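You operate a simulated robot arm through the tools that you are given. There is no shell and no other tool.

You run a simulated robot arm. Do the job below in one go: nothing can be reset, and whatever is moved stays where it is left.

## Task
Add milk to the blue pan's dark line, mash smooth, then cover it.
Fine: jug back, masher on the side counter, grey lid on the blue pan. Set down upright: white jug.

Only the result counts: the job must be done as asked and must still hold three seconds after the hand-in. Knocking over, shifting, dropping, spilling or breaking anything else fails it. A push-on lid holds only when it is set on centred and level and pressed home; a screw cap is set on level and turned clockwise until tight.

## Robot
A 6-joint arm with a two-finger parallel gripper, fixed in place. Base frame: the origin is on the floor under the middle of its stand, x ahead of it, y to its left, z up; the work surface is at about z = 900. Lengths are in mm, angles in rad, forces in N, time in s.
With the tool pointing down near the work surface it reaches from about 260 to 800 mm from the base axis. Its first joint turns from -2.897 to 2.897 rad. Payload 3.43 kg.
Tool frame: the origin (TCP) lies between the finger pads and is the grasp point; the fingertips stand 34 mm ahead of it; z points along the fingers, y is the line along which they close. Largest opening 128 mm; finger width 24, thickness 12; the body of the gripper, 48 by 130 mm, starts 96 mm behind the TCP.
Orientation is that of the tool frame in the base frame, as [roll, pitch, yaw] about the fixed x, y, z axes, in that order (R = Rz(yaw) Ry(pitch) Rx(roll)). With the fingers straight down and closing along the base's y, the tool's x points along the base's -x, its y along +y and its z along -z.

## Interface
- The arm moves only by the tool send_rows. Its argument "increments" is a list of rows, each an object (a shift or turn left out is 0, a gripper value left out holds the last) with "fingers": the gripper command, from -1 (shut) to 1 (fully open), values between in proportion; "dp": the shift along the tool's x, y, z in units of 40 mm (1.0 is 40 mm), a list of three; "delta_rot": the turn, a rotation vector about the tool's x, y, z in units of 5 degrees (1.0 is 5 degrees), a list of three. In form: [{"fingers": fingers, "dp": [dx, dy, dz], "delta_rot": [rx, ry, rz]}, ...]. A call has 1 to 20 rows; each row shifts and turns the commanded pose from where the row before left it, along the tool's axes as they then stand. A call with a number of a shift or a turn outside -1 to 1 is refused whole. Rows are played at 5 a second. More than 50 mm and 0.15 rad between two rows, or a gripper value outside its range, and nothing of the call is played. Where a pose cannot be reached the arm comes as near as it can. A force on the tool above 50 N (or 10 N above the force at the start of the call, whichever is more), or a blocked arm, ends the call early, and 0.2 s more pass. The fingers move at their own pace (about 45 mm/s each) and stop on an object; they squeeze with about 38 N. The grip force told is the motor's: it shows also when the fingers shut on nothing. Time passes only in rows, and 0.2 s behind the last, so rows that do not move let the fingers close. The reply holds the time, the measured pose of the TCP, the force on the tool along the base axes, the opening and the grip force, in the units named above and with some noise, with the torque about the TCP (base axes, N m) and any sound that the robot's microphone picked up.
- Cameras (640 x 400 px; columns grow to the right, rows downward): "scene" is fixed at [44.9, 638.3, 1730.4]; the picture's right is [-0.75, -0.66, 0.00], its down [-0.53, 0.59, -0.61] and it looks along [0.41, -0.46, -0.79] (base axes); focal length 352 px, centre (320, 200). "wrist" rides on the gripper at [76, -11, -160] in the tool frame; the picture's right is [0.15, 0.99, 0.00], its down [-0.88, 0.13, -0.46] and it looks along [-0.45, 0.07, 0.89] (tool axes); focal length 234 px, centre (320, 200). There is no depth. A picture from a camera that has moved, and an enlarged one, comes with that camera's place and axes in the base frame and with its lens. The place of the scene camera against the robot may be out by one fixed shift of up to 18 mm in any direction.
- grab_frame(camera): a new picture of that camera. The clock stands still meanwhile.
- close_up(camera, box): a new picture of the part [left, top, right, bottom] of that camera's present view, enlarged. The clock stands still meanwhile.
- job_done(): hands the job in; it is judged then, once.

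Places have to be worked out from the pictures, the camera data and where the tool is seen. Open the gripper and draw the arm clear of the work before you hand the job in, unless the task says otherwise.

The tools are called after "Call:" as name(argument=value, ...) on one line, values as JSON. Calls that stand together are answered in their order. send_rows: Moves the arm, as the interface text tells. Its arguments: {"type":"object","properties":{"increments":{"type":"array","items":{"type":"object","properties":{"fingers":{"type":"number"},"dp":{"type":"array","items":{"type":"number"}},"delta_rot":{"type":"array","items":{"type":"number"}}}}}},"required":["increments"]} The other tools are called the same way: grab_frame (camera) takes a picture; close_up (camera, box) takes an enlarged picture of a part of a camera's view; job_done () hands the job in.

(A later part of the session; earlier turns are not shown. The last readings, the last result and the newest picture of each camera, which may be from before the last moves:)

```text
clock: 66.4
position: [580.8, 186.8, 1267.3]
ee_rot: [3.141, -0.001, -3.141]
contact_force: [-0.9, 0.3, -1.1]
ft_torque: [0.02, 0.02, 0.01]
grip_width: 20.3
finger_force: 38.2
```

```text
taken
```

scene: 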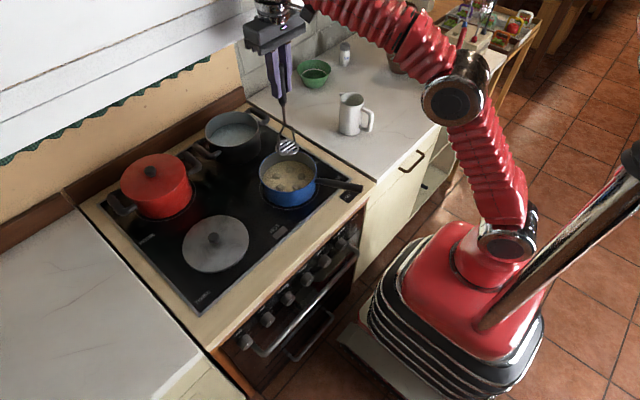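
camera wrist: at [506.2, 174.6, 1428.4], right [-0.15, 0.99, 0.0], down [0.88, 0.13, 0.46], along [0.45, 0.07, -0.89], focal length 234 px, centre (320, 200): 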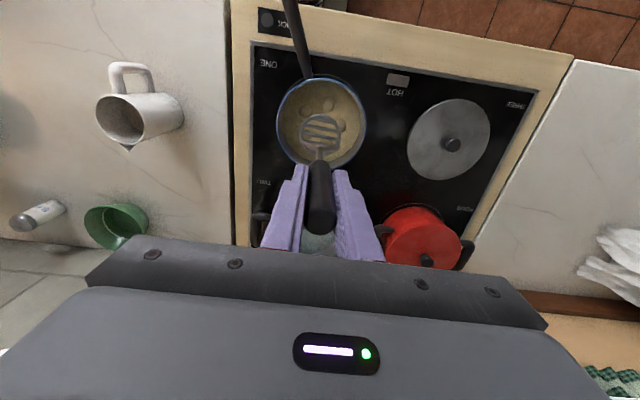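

I'll zoom in on the pan with the masher above it to map the rim, lumps and masher head.

Call:
close_up(camera="wrist", box=[265, 60, 380, 180])

Call:
close_up(camera="scene", box=[240, 100, 340, 220])

```text
3.33 times, centred on (322, 120) of wrist
camera zoom: at [506.2, 174.6, 1428.4], right [-0.15, 0.99, 0.0], down [0.88, 0.13, 0.46], along [0.45, 0.07, -0.89], focal length 781 px, centre (312, 467)
```

zoom: 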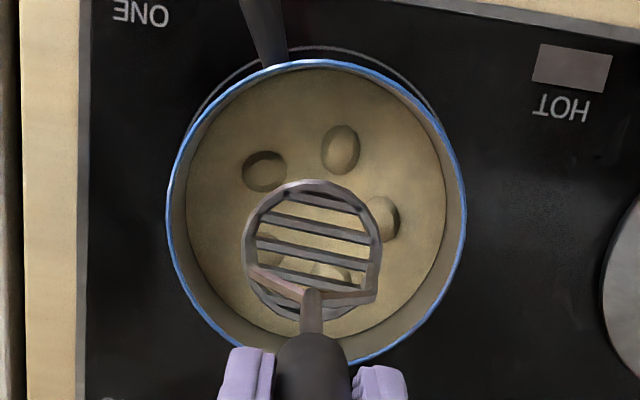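

```text
3.33 times, centred on (290, 160) of scene
camera zoom: at [44.9, 638.3, 1730.4], right [-0.75, -0.66, 0.0], down [-0.53, 0.59, -0.61], along [0.41, -0.46, -0.79], focal length 1174 px, centre (420, 333)
```

zoom: 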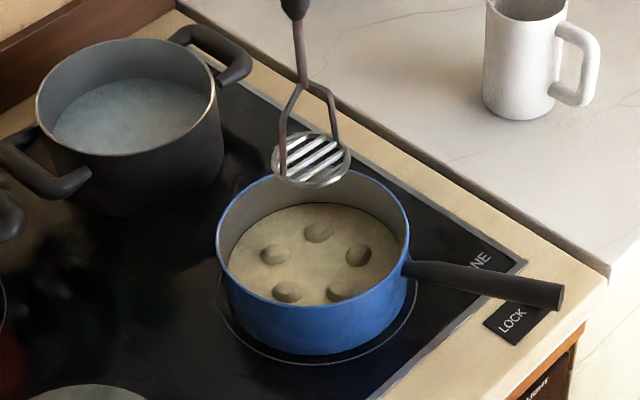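

Pan centre is (577,186), with five lumps on a 38 mm radius (angles ≈24°, 96°, 168°, 240°, 312°); the masher head radius is about 32 mm. I'll position over the first lump (240°) and lower to just above the mash.

Call:
send_rows(increments=[{"dp": [0.27, -0.39, 0]}, {"dp": [0.27, -0.39, 0.2]}, {"dp": [0, 0, 0.8]}, {"dp": [0, 0, 0.8]}, {"dp": [0, 0, 0.7]}, {"dp": [0, 0, 0.3]}, {"dp": [0, 0, 0]}])

Call:
close_up(camera="scene", box=[240, 100, 340, 220])

Call:
grab_frame(camera="wrist")

```text
clock: 68.0
position: [557.9, 154.7, 1157.2]
ee_rot: [3.141, 0.0, -3.141]
contact_force: [1.1, 0.3, -1.2]
ft_torque: [0.13, -0.23, -0.01]
grip_width: 20.2
finger_force: 38.6
```

```text
3.33 times, centred on (290, 160) of scene
camera zoom: at [44.9, 638.3, 1730.4], right [-0.75, -0.66, 0.0], down [-0.53, 0.59, -0.61], along [0.41, -0.46, -0.79], focal length 1174 px, centre (420, 333)
```

zoom: 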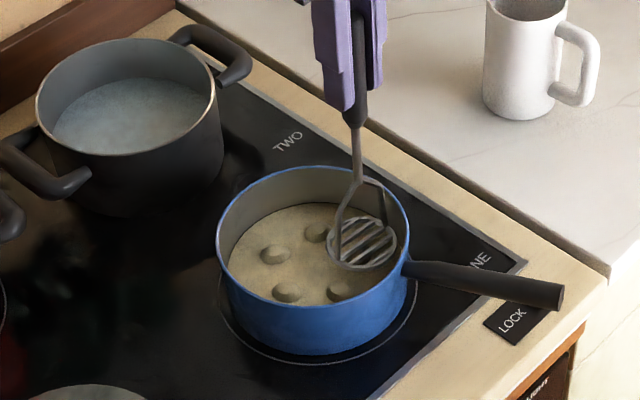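

```text
taken
camera wrist: at [484.0, 143.3, 1316.2], right [-0.15, 0.99, 0.0], down [0.88, 0.13, 0.46], along [0.45, 0.07, -0.89], focal length 234 px, centre (320, 200)
```

wrist: 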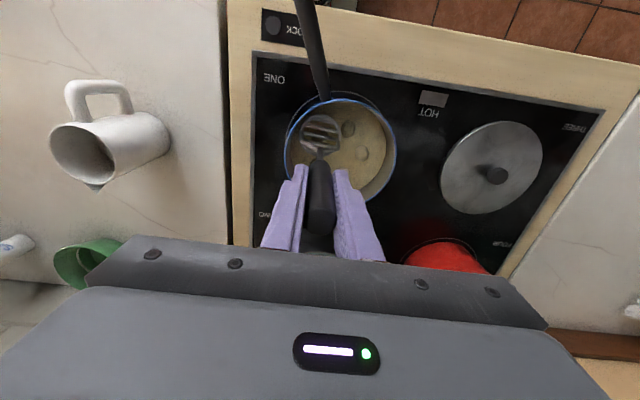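

There's a small sideways force of about 1.3 N, so the head may be brushing the pan wall. I'll look closely before pressing.

Call:
close_up(camera="wrist", box=[275, 80, 405, 215])

Call:
close_up(camera="scene", box=[275, 140, 325, 185])

```text
2.96 times, centred on (340, 148) of wrist
camera zoom: at [484.0, 143.3, 1316.2], right [-0.15, 0.99, 0.0], down [0.88, 0.13, 0.46], along [0.45, 0.07, -0.89], focal length 694 px, centre (261, 356)
```

zoom: 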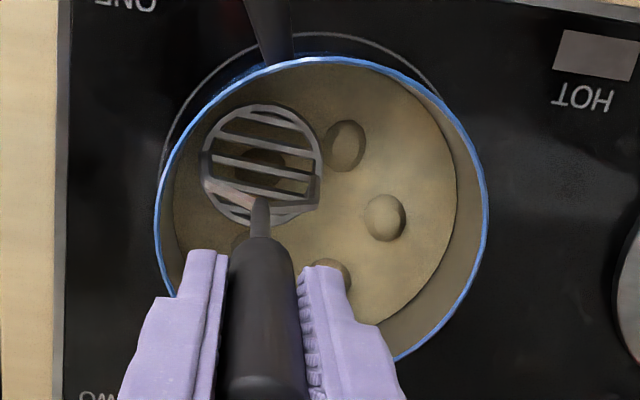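

```text
8.89 times, centred on (300, 162) of scene
camera zoom: at [44.9, 638.3, 1730.4], right [-0.75, -0.66, 0.0], down [-0.53, 0.59, -0.61], along [0.41, -0.46, -0.79], focal length 3130 px, centre (498, 533)
```

zoom: 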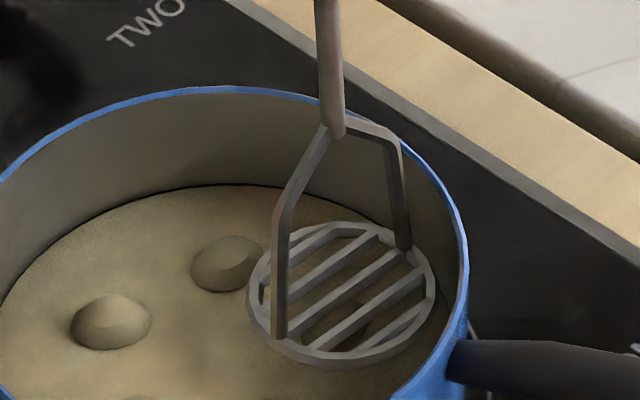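

I'll shift the head about 9 mm toward the pan centre for wall clearance, which still covers the lump fully.

Call:
send_rows(increments=[{"dp": [-0.13, 0.18, 0]}, {"dp": [0, 0, 0]}, {"dp": [0, 0, 0]}])

```text
clock: 68.8
position: [563.9, 161.5, 1157.3]
ee_rot: [3.139, 0.0, -3.14]
contact_force: [-0.4, 0.0, -1.2]
ft_torque: [0.0, 0.02, 0.0]
grip_width: 20.3
finger_force: 37.7
```

Side force is gone. Now I'll press down slowly through the mash.

Call:
send_rows(increments=[{"dp": [0, 0, 0.125]}, {"dp": [0, 0, 0.125]}, {"dp": [0, 0, 0.125]}, {"dp": [0, 0, 0.125]}, {"dp": [0, 0, 0]}])

Call:
close_up(camera="scene", box=[255, 140, 325, 195])

```text
clock: 70.0
position: [565.2, 162.5, 1136.1]
ee_rot: [3.14, -0.001, 3.141]
contact_force: [-0.1, -1.2, -0.6]
ft_torque: [-0.03, 0.0, 0.0]
grip_width: 19.9
finger_force: 37.5
```

```text
7.27 times, centred on (290, 168) of scene
camera zoom: at [44.9, 638.3, 1730.4], right [-0.75, -0.66, 0.0], down [-0.53, 0.59, -0.61], along [0.41, -0.46, -0.79], focal length 2561 px, centre (538, 436)
```

zoom: 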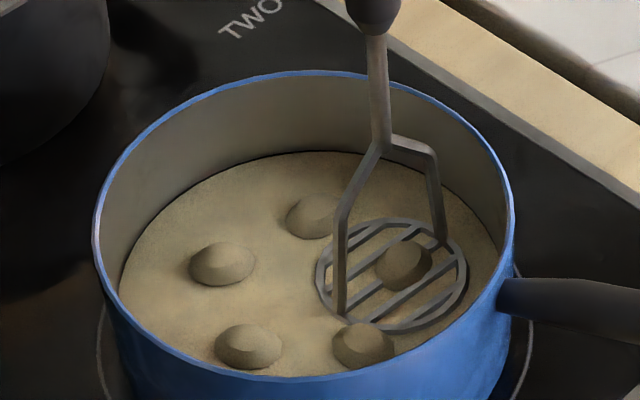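

The head is at the surface; the lump still protrudes. I'll press deeper in small steps.

Call:
send_rows(increments=[{"dp": [0, 0, 0.1]}, {"dp": [0, 0, 0.1]}, {"dp": [0, 0, 0.075]}, {"dp": [0, 0, 0]}])

Call:
close_up(camera="scene", box=[255, 140, 325, 195])

```text
clock: 71.0
position: [564.3, 162.1, 1125.4]
ee_rot: [3.14, 0.001, 3.141]
contact_force: [0.7, 0.1, -0.5]
ft_torque: [0.0, 0.0, -0.03]
grip_width: 20.2
finger_force: 37.8
```

```text
7.27 times, centred on (290, 168) of scene
camera zoom: at [44.9, 638.3, 1730.4], right [-0.75, -0.66, 0.0], down [-0.53, 0.59, -0.61], along [0.41, -0.46, -0.79], focal length 2561 px, centre (538, 436)
```

zoom: 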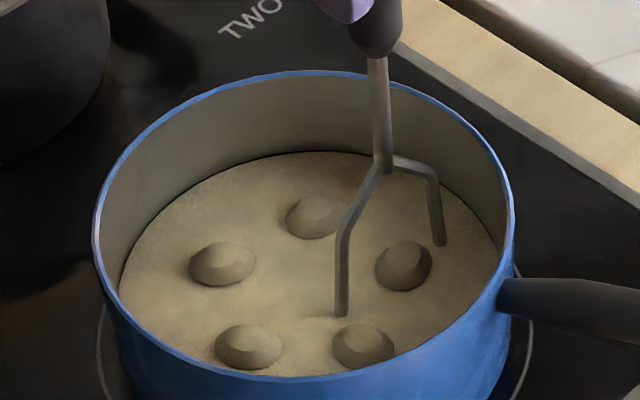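

No resistance yet with the disc submerged. I'll continue down in 3 mm steps to find the pan's bottom.

Call:
send_rows(increments=[{"dp": [0, 0, 0.075]}, {"dp": [0, 0, 0.05]}, {"dp": [0, 0, 0]}])

Call:
close_up(camera="scene", box=[255, 140, 325, 195])

```text
clock: 71.8
position: [563.9, 164.0, 1120.3]
ee_rot: [3.139, 0.0, -3.141]
contact_force: [0.1, 1.0, -1.3]
ft_torque: [0.01, 0.03, -0.02]
grip_width: 20.1
finger_force: 38.1
```

```text
7.27 times, centred on (290, 168) of scene
camera zoom: at [44.9, 638.3, 1730.4], right [-0.75, -0.66, 0.0], down [-0.53, 0.59, -0.61], along [0.41, -0.46, -0.79], focal length 2561 px, centre (538, 436)
```

zoom: 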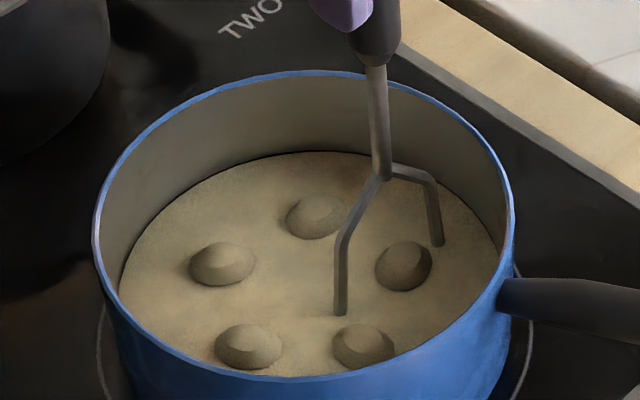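

Still free at z≈911. I'll step 1–2 mm more to touch the pan bottom.

Call:
send_rows(increments=[{"dp": [0, 0, 0.03]}, {"dp": [0, 0, 0.03]}, {"dp": [0, 0, 0]}])

```text
clock: 72.6
position: [564.6, 163.2, 1119.3]
ee_rot: [3.14, 0.001, 3.14]
contact_force: [0.5, 0.1, 4.6]
ft_torque: [-0.13, 0.07, 0.01]
grip_width: 20.2
finger_force: 37.9
```

Touching the pan bottom now (about 5 N). I'll lift above the surface and check whether that stroke changed the lump.

Call:
send_rows(increments=[{"dp": [0, 0, 0]}, {"dp": [0, 0, -0.4]}, {"dp": [0, 0, -0.4]}, {"dp": [0, 0, -0.2]}, {"dp": [0, 0, 0]}])

Call:
close_up(camera="scene", box=[255, 140, 325, 195])

Call:
close_up(camera="wrist", box=[275, 80, 405, 215])

```text
clock: 73.8
position: [565.2, 164.1, 1158.3]
ee_rot: [3.141, -0.001, 3.141]
contact_force: [-0.2, -0.2, -0.8]
ft_torque: [0.02, 0.02, -0.02]
grip_width: 20.2
finger_force: 37.7
```

```text
7.27 times, centred on (290, 168) of scene
camera zoom: at [44.9, 638.3, 1730.4], right [-0.75, -0.66, 0.0], down [-0.53, 0.59, -0.61], along [0.41, -0.46, -0.79], focal length 2561 px, centre (538, 436)
```

zoom: 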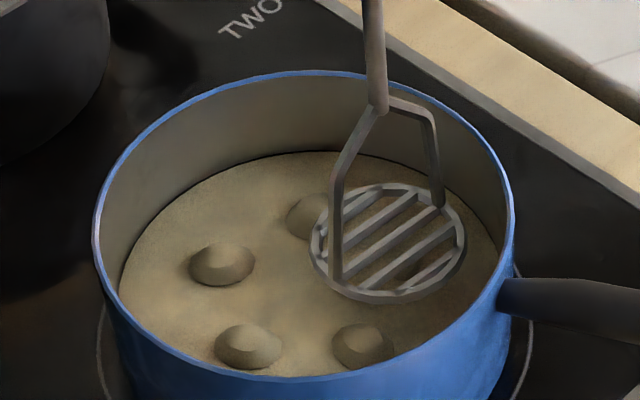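

```text
2.96 times, centred on (340, 148) of wrist
camera zoom: at [489.8, 151.3, 1317.2], right [-0.15, 0.99, 0.0], down [0.88, 0.13, 0.46], along [0.45, 0.07, -0.89], focal length 694 px, centre (261, 356)
```

zoom: 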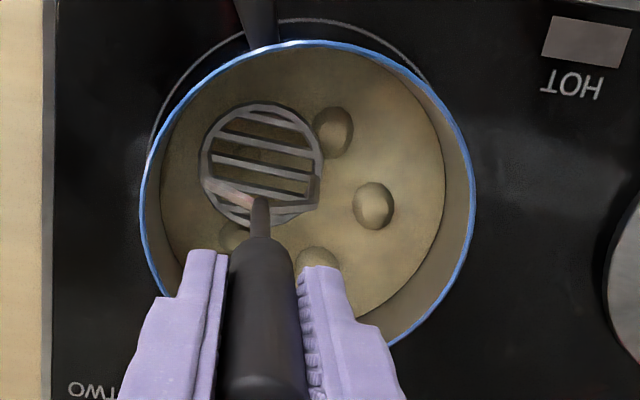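

The first lump is gone. I'll repeat the full stroke on the lump at 312°.

Call:
send_rows(increments=[{"dp": [-0.4, 0.02, 0]}, {"dp": [-0.37, 0.015, 0]}, {"dp": [0, 0, 0]}, {"dp": [0, 0, 0.4]}, {"dp": [0, 0, 0.4]}, {"dp": [0, 0, 0.12]}, {"dp": [0, 0, 0.035]}, {"dp": [0, 0, 0.035]}, {"dp": [0, 0, 0]}])

Call:
close_up(camera="scene", box=[255, 140, 325, 195])

```text
clock: 75.8
position: [594.7, 162.0, 1119.2]
ee_rot: [3.138, 0.0, 3.141]
contact_force: [-1.0, 0.5, 6.5]
ft_torque: [-0.02, 0.13, -0.04]
grip_width: 20.3
finger_force: 37.8
```

```text
7.27 times, centred on (290, 168) of scene
camera zoom: at [44.9, 638.3, 1730.4], right [-0.75, -0.66, 0.0], down [-0.53, 0.59, -0.61], along [0.41, -0.46, -0.79], focal length 2561 px, centre (538, 436)
```

zoom: 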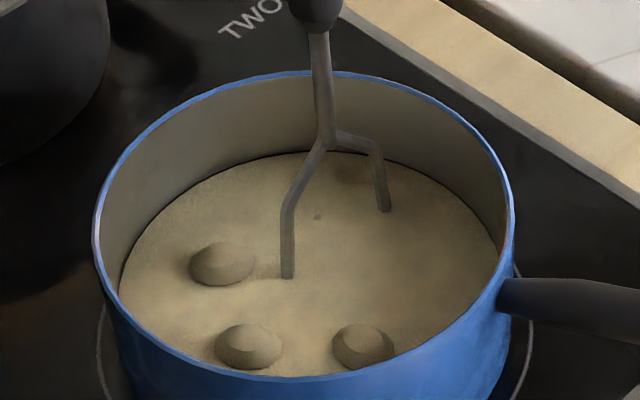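

Second lump is crushed (a tiny remnant is visible). I'll press it once more at a slightly different offset, then move on.

Call:
send_rows(increments=[{"dp": [0, 0, -0.4]}, {"dp": [0, 0, -0.4]}, {"dp": [0, 0, -0.17]}, {"dp": [0, 0, 0]}])

Call:
close_up(camera="wrist", box=[275, 80, 405, 215])

Call:
close_up(camera="scene", box=[255, 140, 325, 195])

```text
clock: 76.8
position: [596.1, 162.6, 1157.0]
ee_rot: [3.14, -0.002, -3.141]
contact_force: [-0.4, -0.3, -0.2]
ft_torque: [0.01, 0.0, 0.05]
grip_width: 20.4
finger_force: 38.1
```

```text
2.96 times, centred on (340, 148) of wrist
camera zoom: at [521.4, 151.6, 1317.3], right [-0.15, 0.99, 0.0], down [0.88, 0.13, 0.46], along [0.45, 0.07, -0.89], focal length 694 px, centre (261, 356)
```

zoom: 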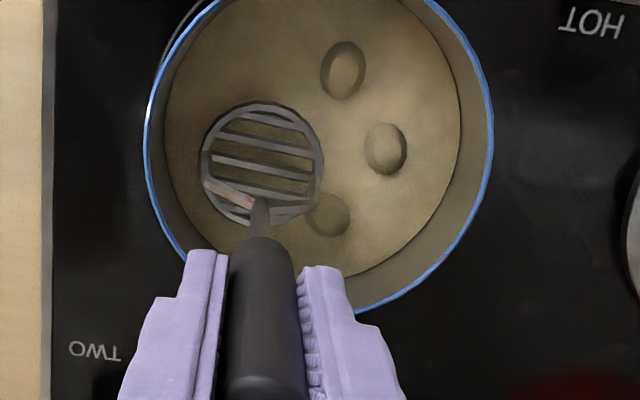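

```text
7.27 times, centred on (290, 168) of scene
camera zoom: at [44.9, 638.3, 1730.4], right [-0.75, -0.66, 0.0], down [-0.53, 0.59, -0.61], along [0.41, -0.46, -0.79], focal length 2561 px, centre (538, 436)
```

zoom: 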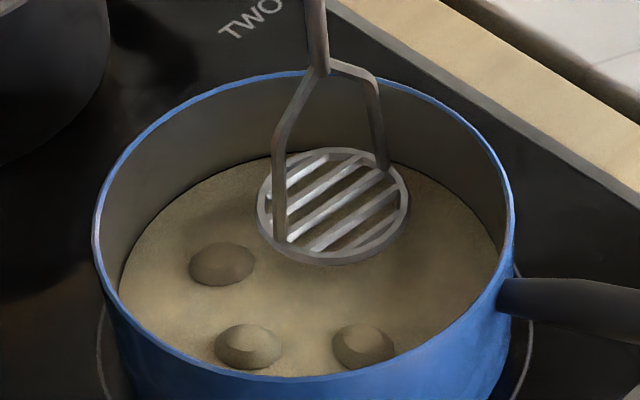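

Next is the lump at 24°.

Call:
send_rows(increments=[{"dp": [-0.08, 0.44, 0]}, {"dp": [-0.083, 0.43, 0]}, {"dp": [0, 0, 0]}, {"dp": [0, 0, 0.4]}, {"dp": [0, 0, 0.4]}, {"dp": [0, 0, 0.1]}, {"dp": [0, 0, 0.035]}, {"dp": [0, 0, 0.035]}, {"dp": [0, 0, 0]}])

Call:
close_up(camera="scene", box=[255, 140, 325, 195])

```text
clock: 78.8
position: [602.1, 197.2, 1119.9]
ee_rot: [3.141, 0.001, -3.14]
contact_force: [-0.3, -0.1, -0.9]
ft_torque: [-0.02, 0.0, 0.01]
grip_width: 20.1
finger_force: 37.7
```

```text
7.27 times, centred on (290, 168) of scene
camera zoom: at [44.9, 638.3, 1730.4], right [-0.75, -0.66, 0.0], down [-0.53, 0.59, -0.61], along [0.41, -0.46, -0.79], focal length 2561 px, centre (538, 436)
```

zoom: 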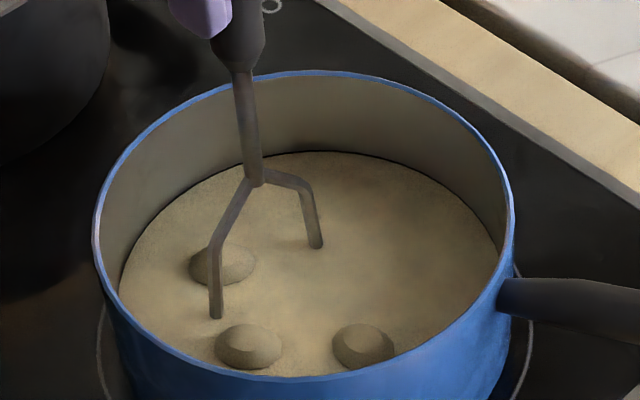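

Not quite at the bottom here. I'll press 1.5 mm further.

Call:
send_rows(increments=[{"dp": [0, 0, 0.025]}, {"dp": [0, 0, 0.02]}, {"dp": [0, 0, 0]}])

Call:
close_up(camera="scene", box=[255, 140, 325, 195])

```text
clock: 79.6
position: [602.1, 198.0, 1119.6]
ee_rot: [3.14, 0.002, 3.141]
contact_force: [-1.5, -0.7, 19.7]
ft_torque: [-0.35, 0.64, -0.01]
grip_width: 20.2
finger_force: 38.2
```

```text
7.27 times, centred on (290, 168) of scene
camera zoom: at [44.9, 638.3, 1730.4], right [-0.75, -0.66, 0.0], down [-0.53, 0.59, -0.61], along [0.41, -0.46, -0.79], focal length 2561 px, centre (538, 436)
```

zoom: 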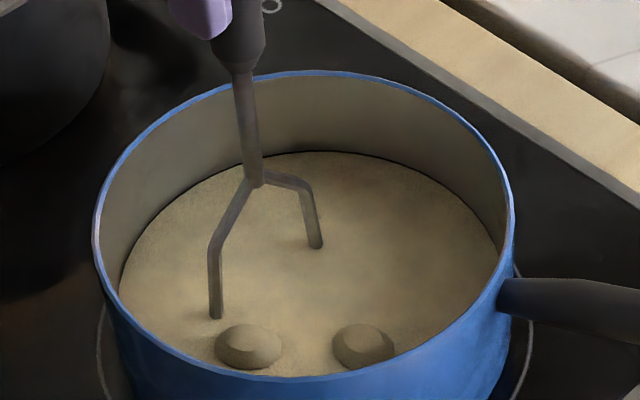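

Third lump is crushed (20 N on the bottom). Now the lump at 96°.

Call:
send_rows(increments=[{"dp": [0, 0, -0.3]}, {"dp": [0, 0, -0.4]}, {"dp": [0, 0, -0.29]}, {"dp": [0.35, 0.2, 0]}, {"dp": [0.35, 0.195, 0]}, {"dp": [0, 0, 0]}, {"dp": [0, 0, 0.4]}, {"dp": [0, 0, 0.4]}, {"dp": [0, 0, 0.12]}, {"dp": [0, 0, 0.035]}, {"dp": [0, 0, 0]}])

Call:
close_up(camera="scene", box=[255, 140, 325, 195])

```text
clock: 82.0
position: [574.3, 214.5, 1118.4]
ee_rot: [3.139, 0.001, 3.141]
contact_force: [-1.3, 0.0, 5.1]
ft_torque: [-0.17, 0.27, -0.02]
grip_width: 20.3
finger_force: 37.9
```

```text
7.27 times, centred on (290, 168) of scene
camera zoom: at [44.9, 638.3, 1730.4], right [-0.75, -0.66, 0.0], down [-0.53, 0.59, -0.61], along [0.41, -0.46, -0.79], focal length 2561 px, centre (538, 436)
```

zoom: 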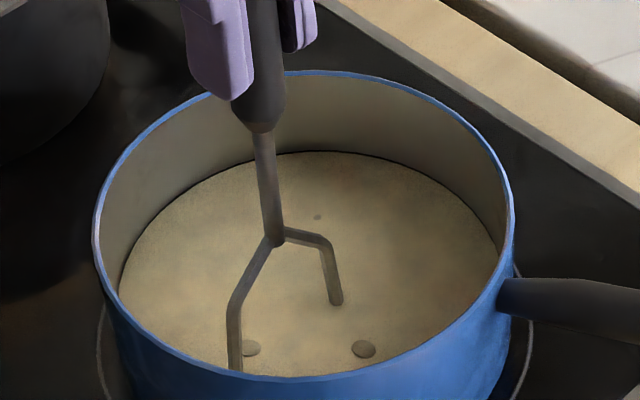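

Lumps are shrinking; small remnants remain at three spots. I'll press a little harder here.

Call:
send_rows(increments=[{"dp": [0, 0, 0.02]}, {"dp": [0, 0, 0]}, {"dp": [0, 0, 0]}])

Call:
close_up(camera="scene", box=[255, 140, 325, 195])

```text
clock: 82.8
position: [573.1, 214.8, 1118.9]
ee_rot: [3.137, 0.004, -3.14]
contact_force: [-1.2, 2.6, 20.3]
ft_torque: [-0.02, 0.31, 0.0]
grip_width: 20.2
finger_force: 37.8
```

```text
7.27 times, centred on (290, 168) of scene
camera zoom: at [44.9, 638.3, 1730.4], right [-0.75, -0.66, 0.0], down [-0.53, 0.59, -0.61], along [0.41, -0.46, -0.79], focal length 2561 px, centre (538, 436)
```

zoom: 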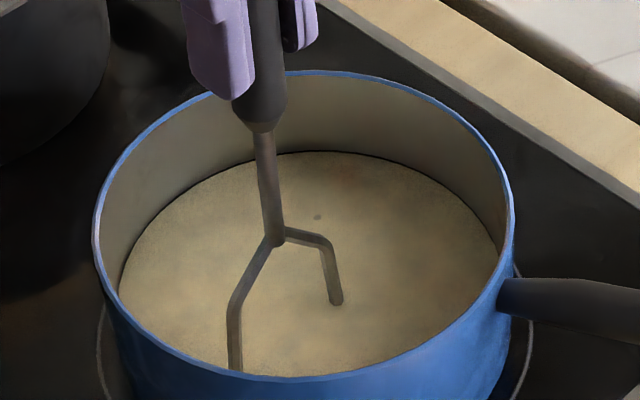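

Both nearby remnants vanished under about 20 N. I'll also press fully at 168°, then return to the 312° remnant.

Call:
send_rows(increments=[{"dp": [0, 0, -0.3]}, {"dp": [0, 0, -0.4]}, {"dp": [0, 0, -0.26]}, {"dp": [0.3, -0.29, 0]}, {"dp": [0.29, -0.285, 0]}, {"dp": [0, 0, 0]}, {"dp": [0, 0, 0.4]}, {"dp": [0, 0, 0.4]}, {"dp": [0, 0, 0.1]}, {"dp": [0, 0, 0.03]}, {"dp": [0, 0, 0.02]}, {"dp": [0, 0, 0]}])

Call:
close_up(camera="scene", box=[255, 140, 325, 195])

```text
clock: 85.4
position: [550.0, 192.0, 1118.8]
ee_rot: [3.14, 0.002, -3.141]
contact_force: [1.4, 0.8, 9.1]
ft_torque: [-0.3, -0.3, 0.02]
grip_width: 20.2
finger_force: 38.5
```

```text
7.27 times, centred on (290, 168) of scene
camera zoom: at [44.9, 638.3, 1730.4], right [-0.75, -0.66, 0.0], down [-0.53, 0.59, -0.61], along [0.41, -0.46, -0.79], focal length 2561 px, centre (538, 436)
```

zoom: 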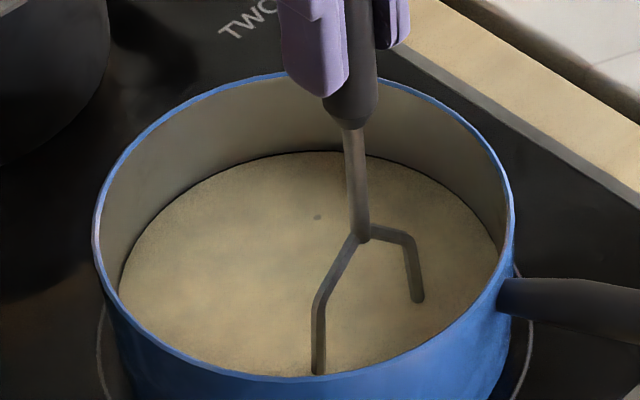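

Now back to the 312° remnant with a firmer press.

Call:
send_rows(increments=[{"dp": [0, 0, -0.3]}, {"dp": [0, 0, -0.4]}, {"dp": [0, 0, -0.25]}, {"dp": [-0.39, -0.23, 0]}, {"dp": [-0.39, -0.23, 0]}, {"dp": [-0.39, -0.23, 0]}, {"dp": [0, 0, 0]}, {"dp": [0, 0, 0.4]}, {"dp": [0, 0, 0.4]}, {"dp": [0, 0, 0.1]}, {"dp": [0, 0, 0.03]}, {"dp": [0, 0, 0.025]}, {"dp": [0, 0, 0]}])

Call:
close_up(camera="scene", box=[255, 140, 325, 195])

```text
clock: 88.2
position: [596.7, 164.1, 1119.5]
ee_rot: [3.138, 0.003, -3.141]
contact_force: [-1.3, -0.9, 11.5]
ft_torque: [-0.16, 0.21, 0.0]
grip_width: 20.0
finger_force: 38.5
```

```text
7.27 times, centred on (290, 168) of scene
camera zoom: at [44.9, 638.3, 1730.4], right [-0.75, -0.66, 0.0], down [-0.53, 0.59, -0.61], along [0.41, -0.46, -0.79], focal length 2561 px, centre (538, 436)
```

zoom: 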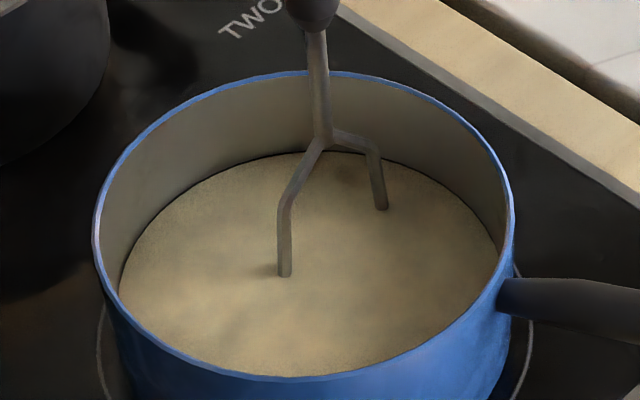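

All lumps are gone visually. For thoroughness I'll do a second firm stroke at 240° and in the centre.

Call:
send_rows(increments=[{"dp": [0, 0, -0.3]}, {"dp": [0, 0, -0.4]}, {"dp": [0, 0, -0.255]}, {"dp": [0.4, -0.02, 0]}, {"dp": [0.42, -0.02, 0]}, {"dp": [0, 0, 0]}, {"dp": [0, 0, 0.4]}, {"dp": [0, 0, 0.4]}, {"dp": [0, 0, 0.1]}, {"dp": [0, 0, 0.03]}, {"dp": [0, 0, 0.025]}, {"dp": [0, 0, 0]}])

Call:
send_rows(increments=[{"dp": [0, 0, -0.3]}, {"dp": [0, 0, -0.4]}, {"dp": [0, 0, -0.255]}, {"dp": [-0.33, 0.58, 0]}, {"dp": [0, 0, 0]}, {"dp": [0, 0, 0.4]}, {"dp": [0, 0, 0.4]}, {"dp": [0, 0, 0.1]}, {"dp": [0, 0, 0.03]}, {"dp": [0, 0, 0.025]}, {"dp": [0, 0, 0]}])

Call:
close_up(camera="scene", box=[255, 140, 325, 195])

```text
clock: 90.8
position: [563.7, 162.9, 1119.1]
ee_rot: [3.139, 0.001, 3.141]
contact_force: [-1.9, -0.9, 11.0]
ft_torque: [-0.25, 0.22, -0.02]
grip_width: 20.1
finger_force: 37.6
```

```text
clock: 93.2
position: [577.3, 186.0, 1118.0]
ee_rot: [3.138, 0.0, 3.141]
contact_force: [-0.1, -0.1, 13.4]
ft_torque: [-0.22, -0.01, 0.04]
grip_width: 20.3
finger_force: 38.0
```

```text
7.27 times, centred on (290, 168) of scene
camera zoom: at [44.9, 638.3, 1730.4], right [-0.75, -0.66, 0.0], down [-0.53, 0.59, -0.61], along [0.41, -0.46, -0.79], focal length 2561 px, centre (538, 436)
```

zoom: 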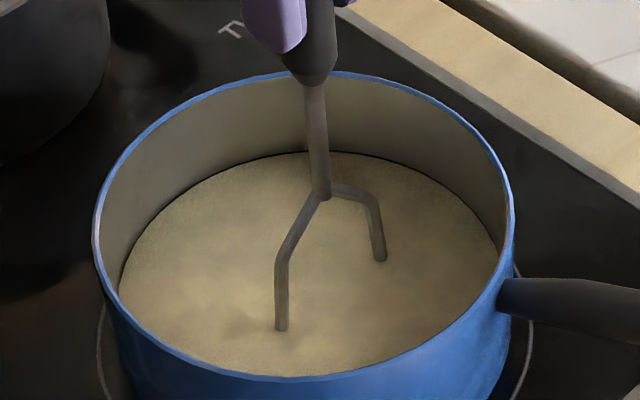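

The surface is smooth with the level at the line. I'll lift the masher out slowly and inspect.

Call:
send_rows(increments=[{"dp": [0, 0, -0.3]}, {"dp": [0, 0, -0.4]}, {"dp": [0, 0, -0.3]}, {"dp": [0, 0, -0.2]}, {"dp": [0, 0, 0]}, {"dp": [0, 0, 0]}, {"dp": [0, 0, 0]}, {"dp": [0, 0, -0.5]}, {"dp": [0, 0, -0.9]}, {"dp": [0, 0, -0.9]}, {"dp": [0, 0, -0.3]}, {"dp": [0, 0, 0]}])

Call:
close_up(camera="scene", box=[240, 100, 340, 220])

Call:
close_up(camera="wrist", box=[265, 60, 380, 180])

Call:
close_up(camera="scene", box=[262, 150, 312, 185])

```text
clock: 95.8
position: [575.7, 184.1, 1267.8]
ee_rot: [3.139, -0.001, -3.141]
contact_force: [-0.1, -0.4, -1.3]
ft_torque: [0.01, -0.03, 0.02]
grip_width: 20.3
finger_force: 37.7
```

```text
3.33 times, centred on (290, 160) of scene
camera zoom: at [44.9, 638.3, 1730.4], right [-0.75, -0.66, 0.0], down [-0.53, 0.59, -0.61], along [0.41, -0.46, -0.79], focal length 1174 px, centre (420, 333)
```

zoom: 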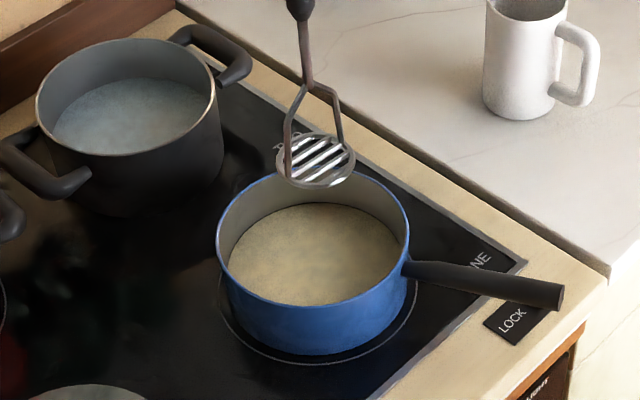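

```text
3.33 times, centred on (322, 120) of wrist
camera zoom: at [502.0, 173.2, 1428.7], right [-0.15, 0.99, 0.0], down [0.88, 0.13, 0.46], along [0.45, 0.07, -0.89], focal length 781 px, centre (312, 467)
```

zoom: 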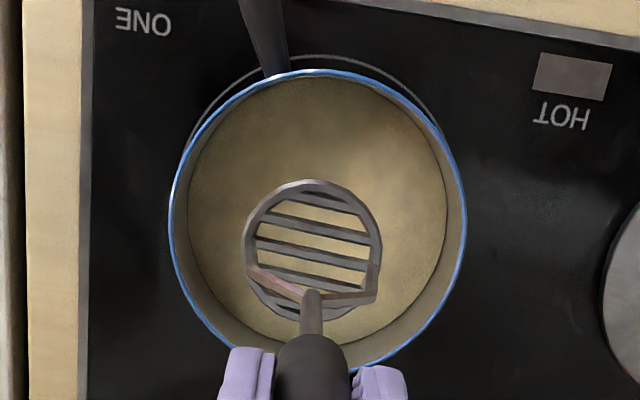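

```text
11.43 times, centred on (287, 168) of scene
camera zoom: at [44.9, 638.3, 1730.4], right [-0.75, -0.66, 0.0], down [-0.53, 0.59, -0.61], along [0.41, -0.46, -0.79], focal length 4024 px, centre (697, 571)
```

zoom: 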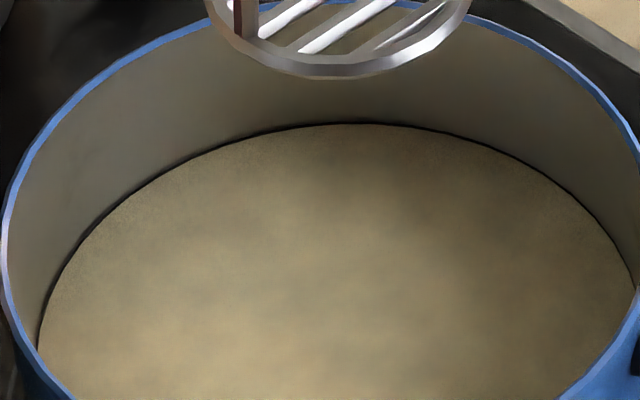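

Mash is smooth, and the pan is in place. I'll carry the masher back along the same route to its original counter spot.

Call:
send_rows(increments=[{"dp": [0.215, -0.41, 0]}, {"dp": [0.43, -0.82, 0]}, {"dp": [0.43, -0.82, 0]}, {"dp": [0.43, -0.82, 0]}, {"dp": [0.43, -0.82, 0]}, {"dp": [0.215, -0.41, 0]}, {"dp": [0.08, -0.84, 0]}, {"dp": [0.08, -0.84, 0]}, {"dp": [0.08, -0.84, 0]}, {"dp": [0.08, -0.84, 0]}, {"dp": [0.08, -0.84, 0]}, {"dp": [-0.229, -0.854, 0]}, {"dp": [-0.229, -0.854, 0]}, {"dp": [-0.229, -0.854, 0]}, {"dp": [-0.229, -0.854, 0]}, {"dp": [-0.229, -0.854, 0]}, {"dp": [-0.15, -0.5, 0]}, {"dp": [-0.08, -0.354, 0]}, {"dp": [0, 0, 0]}])

Call:
grab_frame(camera="scene")

Call:
grab_frame(camera="wrist")

```text
clock: 99.8
position: [530.4, -350.7, 1267.3]
ee_rot: [3.141, -0.001, -3.141]
contact_force: [-0.7, -0.7, -1.5]
ft_torque: [-0.04, 0.0, 0.0]
grip_width: 20.2
finger_force: 38.2
```

```text
taken
```

scene: 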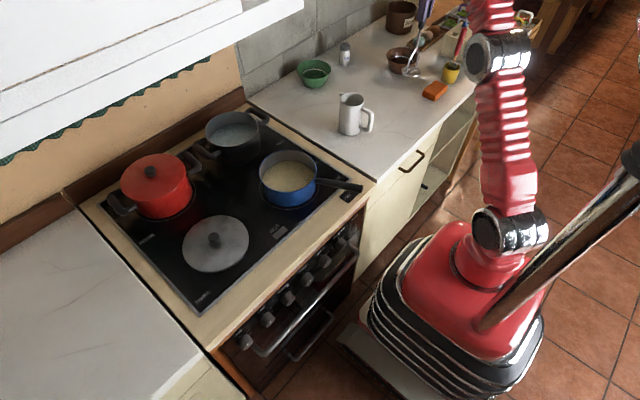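

```text
taken
camera wrist: at [454.6, -362.6, 1427.4], right [-0.15, 0.99, 0.0], down [0.88, 0.13, 0.46], along [0.45, 0.07, -0.89], focal length 234 px, centre (320, 200)
```

wrist: 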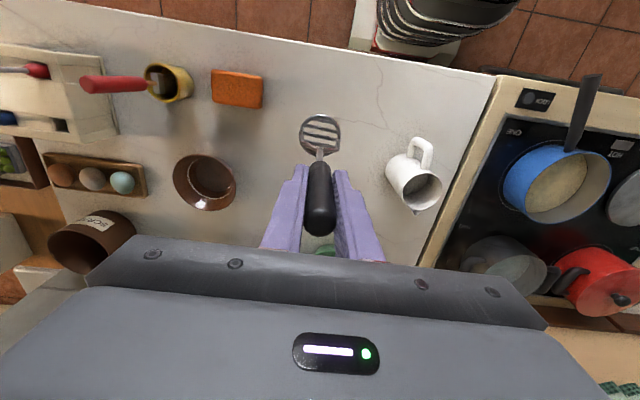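

Next I'll lower the masher over its original spot, leaving a few mm for a gentle touchdown.

Call:
send_rows(increments=[{"dp": [-0.12, -0.1, 0.5]}, {"dp": [-0.13, -0.1, 0.8]}, {"dp": [0, 0, 0.8]}, {"dp": [0, 0, 0.8]}, {"dp": [0, 0, 0.6]}, {"dp": [0, 0, 0.3]}, {"dp": [0, 0, 0]}])

Call:
close_up(camera="scene", box=[370, 0, 490, 120])

```text
clock: 101.4
position: [537.9, -359.5, 1115.8]
ee_rot: [3.14, 0.0, -3.14]
contact_force: [0.6, -0.8, -0.6]
ft_torque: [-0.02, 0.04, -0.01]
grip_width: 20.1
finger_force: 37.5
```

```text
3.33 times, centred on (430, 60) of scene
camera zoom: at [44.9, 638.3, 1730.4], right [-0.75, -0.66, 0.0], down [-0.53, 0.59, -0.61], along [0.41, -0.46, -0.79], focal length 1174 px, centre (-47, 667)
```

zoom: 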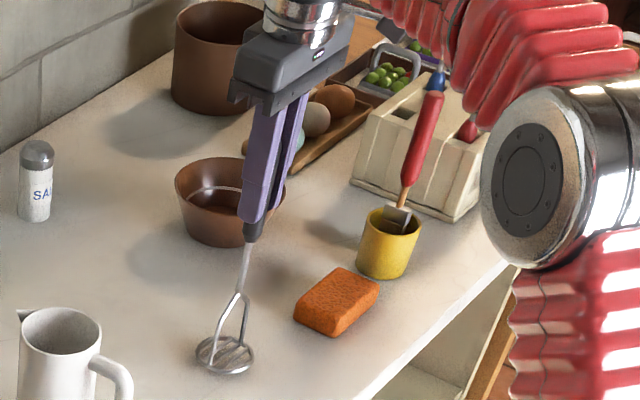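

I'll lower the last 6 mm slowly, watching for touchdown.

Call:
send_rows(increments=[{"dp": [0, 0, 0.05]}, {"dp": [0, 0, 0.05]}, {"dp": [0, 0, 0.03]}, {"dp": [0, 0, 0]}])

```text
clock: 102.4
position: [540.4, -358.8, 1112.0]
ee_rot: [3.14, -0.001, -3.141]
contact_force: [0.1, 0.2, -1.4]
ft_torque: [0.05, 0.01, 0.0]
grip_width: 20.2
finger_force: 38.2
```

Call:
send_rows(increments=[{"dp": [0, 0, 0.03]}, {"dp": [0, 0, 0.02]}, {"dp": [0, 0, 0]}])

```text
clock: 103.2
position: [541.3, -359.8, 1109.0]
ee_rot: [3.14, 0.0, 3.14]
contact_force: [-0.1, 0.0, -1.0]
ft_torque: [-0.03, 0.03, -0.02]
grip_width: 20.4
finger_force: 38.1
```

No touchdown yet at z≈1109–1110. I'll continue in sub-millimetre steps.

Call:
send_rows(increments=[{"dp": [0, 0, 0.015]}, {"dp": [0, 0, 0]}, {"dp": [0, 0, 0]}])

```text
clock: 104.0
position: [540.0, -360.1, 1108.0]
ee_rot: [3.139, 0.0, 3.141]
contact_force: [0.2, -0.1, 1.7]
ft_torque: [-0.08, -0.13, 0.02]
grip_width: 19.8
finger_force: 38.2
```

Touchdown detected (+1.7 N). I'll release the masher by opening.

Call:
send_rows(increments=[{"fingers": -0.6}, {"fingers": -0.4}, {"fingers": 0}, {"fingers": 0.5}, {"fingers": 1}, {"fingers": 1}, {"fingers": 1}, {"fingers": 1}])

Call:
close_up(camera="scene", box=[370, 0, 490, 120])

Call:
grab_frame(camera="wrist")

```text
clock: 105.8
position: [541.0, -358.2, 1109.1]
ee_rot: [3.14, 0.0, 3.141]
contact_force: [1.2, -0.6, -0.9]
ft_torque: [-0.03, 0.03, 0.01]
grip_width: 127.7
finger_force: 0.1
```

```text
3.33 times, centred on (430, 60) of scene
camera zoom: at [44.9, 638.3, 1730.4], right [-0.75, -0.66, 0.0], down [-0.53, 0.59, -0.61], along [0.41, -0.46, -0.79], focal length 1174 px, centre (-47, 667)
```

zoom: 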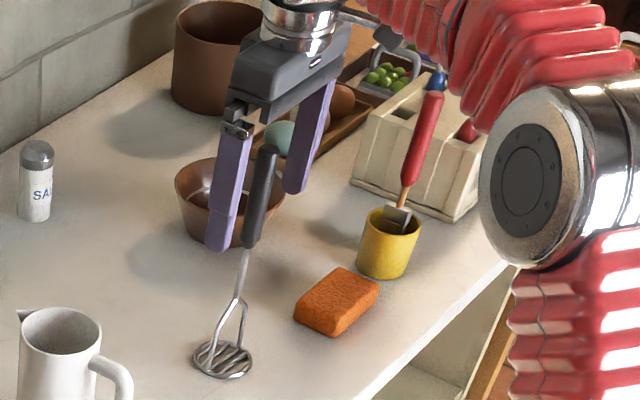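

```text
taken
camera wrist: at [465.6, -370.6, 1267.6], right [-0.15, 0.99, 0.0], down [0.88, 0.13, 0.46], along [0.45, 0.07, -0.89], focal length 234 px, centre (320, 200)
```

wrist: 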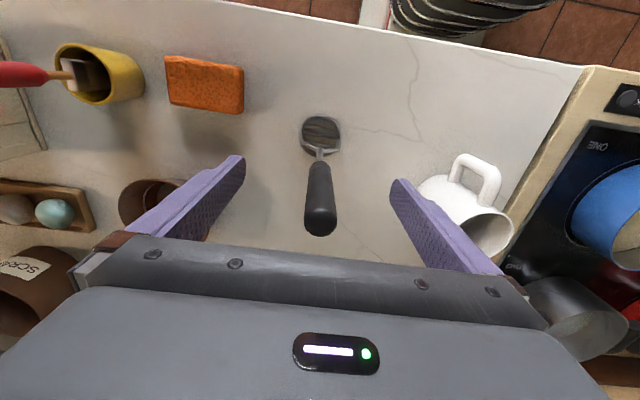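

Masher stands upright on its original spot. I'll rise clear and head toward the lid.

Call:
send_rows(increments=[{"dp": [0, 0, -0.5]}, {"dp": [0, 0, -0.8]}, {"dp": [0, 0, -0.8]}, {"dp": [0, 0, -0.65]}, {"dp": [0.28, 0.875, 0]}, {"dp": [0.28, 0.875, 0]}, {"dp": [0.28, 0.875, 0]}, {"dp": [0.28, 0.875, 0]}, {"dp": [0.28, 0.875, 0]}, {"dp": [0.28, 0.875, 0]}, {"dp": [0, 0.9, 0]}, {"dp": [0, 0.9, 0]}, {"dp": [0, 0.9, 0]}, {"dp": [0, 0.9, 0]}, {"dp": [0, 0.9, 0]}, {"dp": [0, 0.5, 0]}, {"dp": [0, 0, 0]}])

Call:
grab_frame(camera="wrist")

Call:
grab_frame(camera="scene")

```text
clock: 109.4
position: [471.2, 51.8, 1219.8]
ee_rot: [3.14, 0.0, -3.141]
contact_force: [-0.9, -0.3, 0.2]
ft_torque: [0.01, 0.01, 0.0]
grip_width: 127.7
finger_force: 0.0
```

```text
taken
camera wrist: at [397.6, 40.2, 1378.8], right [-0.15, 0.99, 0.0], down [0.88, 0.13, 0.46], along [0.45, 0.07, -0.89], focal length 234 px, centre (320, 200)
```

wrist: 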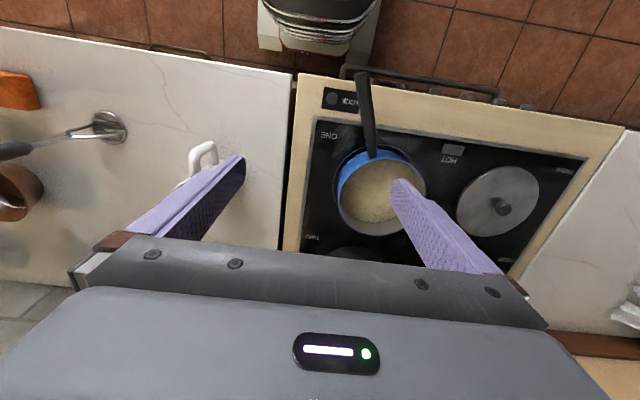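

```text
taken
```

scene: 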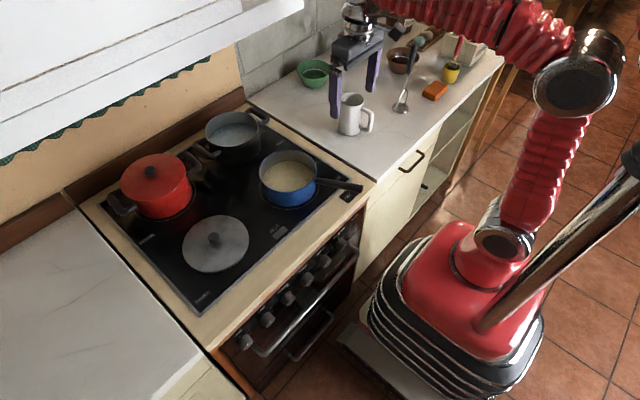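

All standing fine. I'll move on to above the lid area.

Call:
send_rows(increments=[{"dp": [-0.157, 0.88, 0.09]}, {"dp": [-0.157, 0.88, 0.09]}, {"dp": [-0.157, 0.88, 0.09]}, {"dp": [-0.157, 0.88, 0.09]}, {"dp": [-0.157, 0.88, 0.09]}, {"dp": [-0.157, 0.88, 0.09]}, {"dp": [-0.157, 0.88, 0.09]}, {"dp": [-0.157, 0.88, 0.09]}, {"dp": [-0.157, 0.88, 0.09]}, {"dp": [-0.157, 0.88, 0.09]}, {"dp": [-0.157, 0.88, 0.09]}, {"dp": [0, 0, 0]}])

Call:
grab_frame(camera="wrist")

Call:
grab_frame(camera="scene")

```text
clock: 112.0
position: [543.4, 435.6, 1180.4]
ee_rot: [3.138, 0.0, -3.141]
contact_force: [0.7, -0.8, -0.2]
ft_torque: [-0.01, -0.01, -0.04]
grip_width: 127.7
finger_force: 0.1
```

```text
taken
camera wrist: at [468.7, 424.9, 1339.8], right [-0.15, 0.99, 0.0], down [0.88, 0.13, 0.46], along [0.45, 0.07, -0.89], focal length 234 px, centre (320, 200)
```

wrist: 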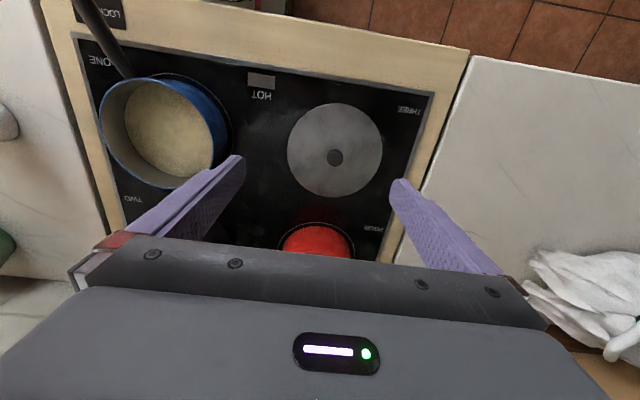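

```text
taken
```

scene: 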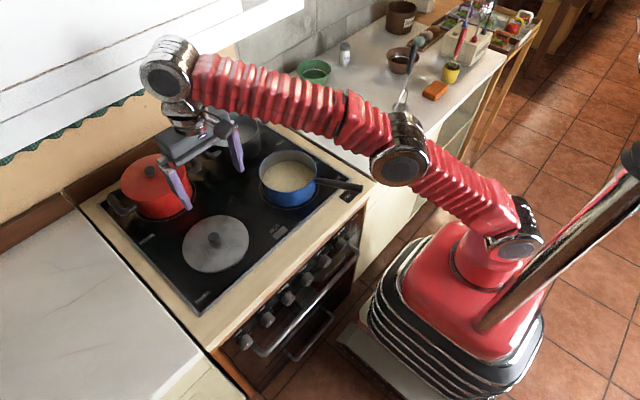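

I'll zoom in on the lid and its knob.

Call:
close_up(camera="wrist", box=[270, 90, 400, 210])

Call:
close_up(camera="scene", box=[170, 200, 260, 285])

```text
3.33 times, centred on (335, 150) of wrist
camera zoom: at [468.7, 424.9, 1339.8], right [-0.15, 0.99, 0.0], down [0.88, 0.13, 0.46], along [0.45, 0.07, -0.89], focal length 781 px, centre (270, 367)
```

zoom: 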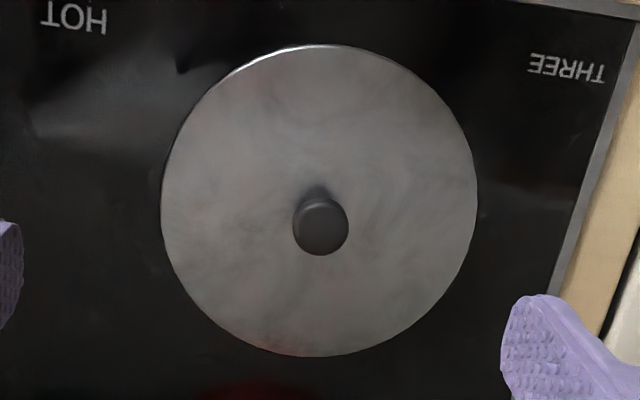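

```text
4.71 times, centred on (215, 242) of scene
camera zoom: at [44.9, 638.3, 1730.4], right [-0.75, -0.66, 0.0], down [-0.53, 0.59, -0.61], along [0.41, -0.46, -0.79], focal length 1657 px, centre (814, 0)
```

zoom: 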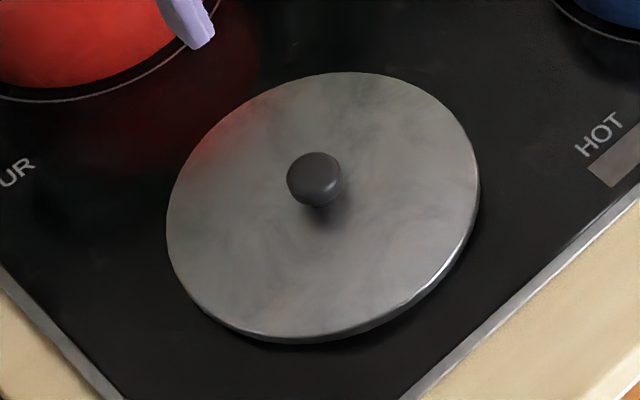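

Back-projecting the lid's edges gives its centre at about (586.5,470) (Ø≈178) with the knob on centre, and the same method gives the pan centre at (584,187) (Ø≈165). I'll move above the knob and verify.

Call:
send_rows(increments=[{"dp": [-0.215, 0.172, 0.6]}, {"dp": [-0.215, 0.172, 0.8]}, {"dp": [-0.215, 0.172, 0.8]}, {"dp": [-0.215, 0.172, 0.8]}, {"dp": [-0.215, 0.172, 0.6]}, {"dp": [0, 0, 0]}])

Call:
grab_frame(camera="wrist")

Call:
close_up(camera="scene", box=[140, 140, 290, 290])

```text
clock: 113.4
position: [586.3, 470.7, 1035.8]
ee_rot: [3.14, 0.0, -3.14]
contact_force: [0.2, 0.1, 1.4]
ft_torque: [-0.01, -0.01, 0.04]
grip_width: 128.1
finger_force: 0.2
```

```text
taken
camera wrist: at [511.4, 458.6, 1195.3], right [-0.15, 0.99, 0.0], down [0.88, 0.13, 0.46], along [0.45, 0.07, -0.89], focal length 234 px, centre (320, 200)
```

wrist: 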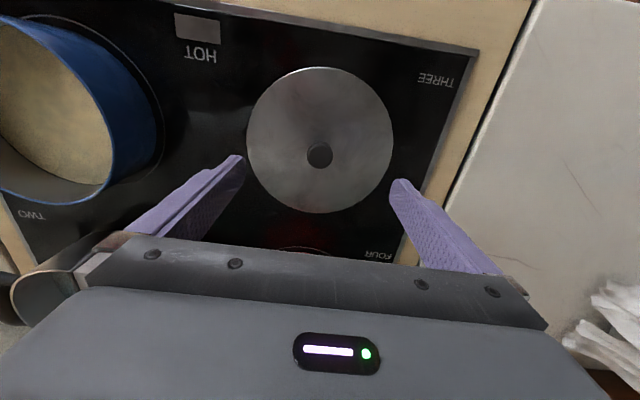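

```text
2.67 times, centred on (215, 215) of scene
camera zoom: at [44.9, 638.3, 1730.4], right [-0.75, -0.66, 0.0], down [-0.53, 0.59, -0.61], along [0.41, -0.46, -0.79], focal length 939 px, centre (600, 160)
```

zoom: 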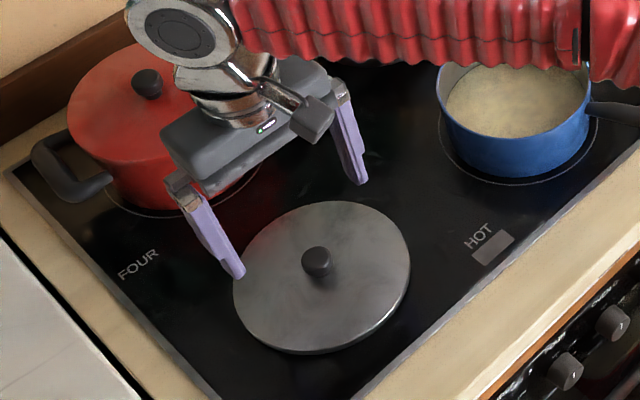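

The knob projects right where it should for alignment with the tool axis. I'll descend to 15 mm above the grasp height and check.

Call:
send_rows(increments=[{"dp": [0, 0, 0.5]}, {"dp": [0, 0, 0.7]}, {"dp": [0, 0, 0.4]}, {"dp": [0, 0, 0.15]}, {"dp": [0, 0, 0]}])

Call:
close_up(camera="wrist", box=[200, 100, 440, 260])

Call:
close_up(camera="scene", box=[160, 170, 270, 290])

```text
clock: 114.6
position: [586.1, 470.0, 967.8]
ee_rot: [3.139, 0.0, -3.142]
contact_force: [1.2, -0.5, 0.7]
ft_torque: [0.02, 0.02, 0.03]
grip_width: 128.2
finger_force: 0.1
```

```text
2.50 times, centred on (320, 180) of wrist
camera zoom: at [510.5, 460.1, 1126.4], right [-0.15, 0.99, 0.0], down [0.88, 0.13, 0.46], along [0.45, 0.07, -0.89], focal length 585 px, centre (320, 250)
```

zoom: 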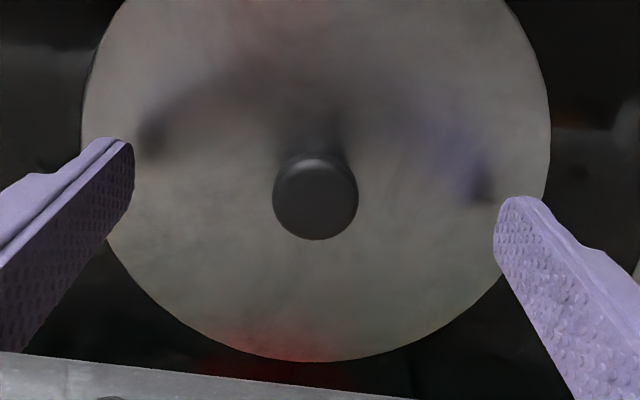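

```text
3.33 times, centred on (215, 230) of scene
camera zoom: at [44.9, 638.3, 1730.4], right [-0.75, -0.66, 0.0], down [-0.53, 0.59, -0.61], along [0.41, -0.46, -0.79], focal length 1174 px, centre (670, 100)
```

zoom: 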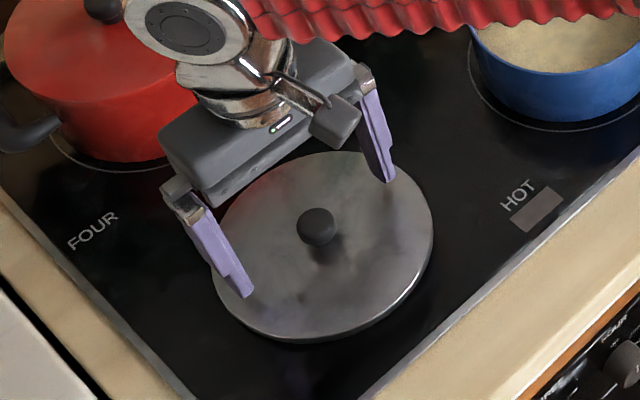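

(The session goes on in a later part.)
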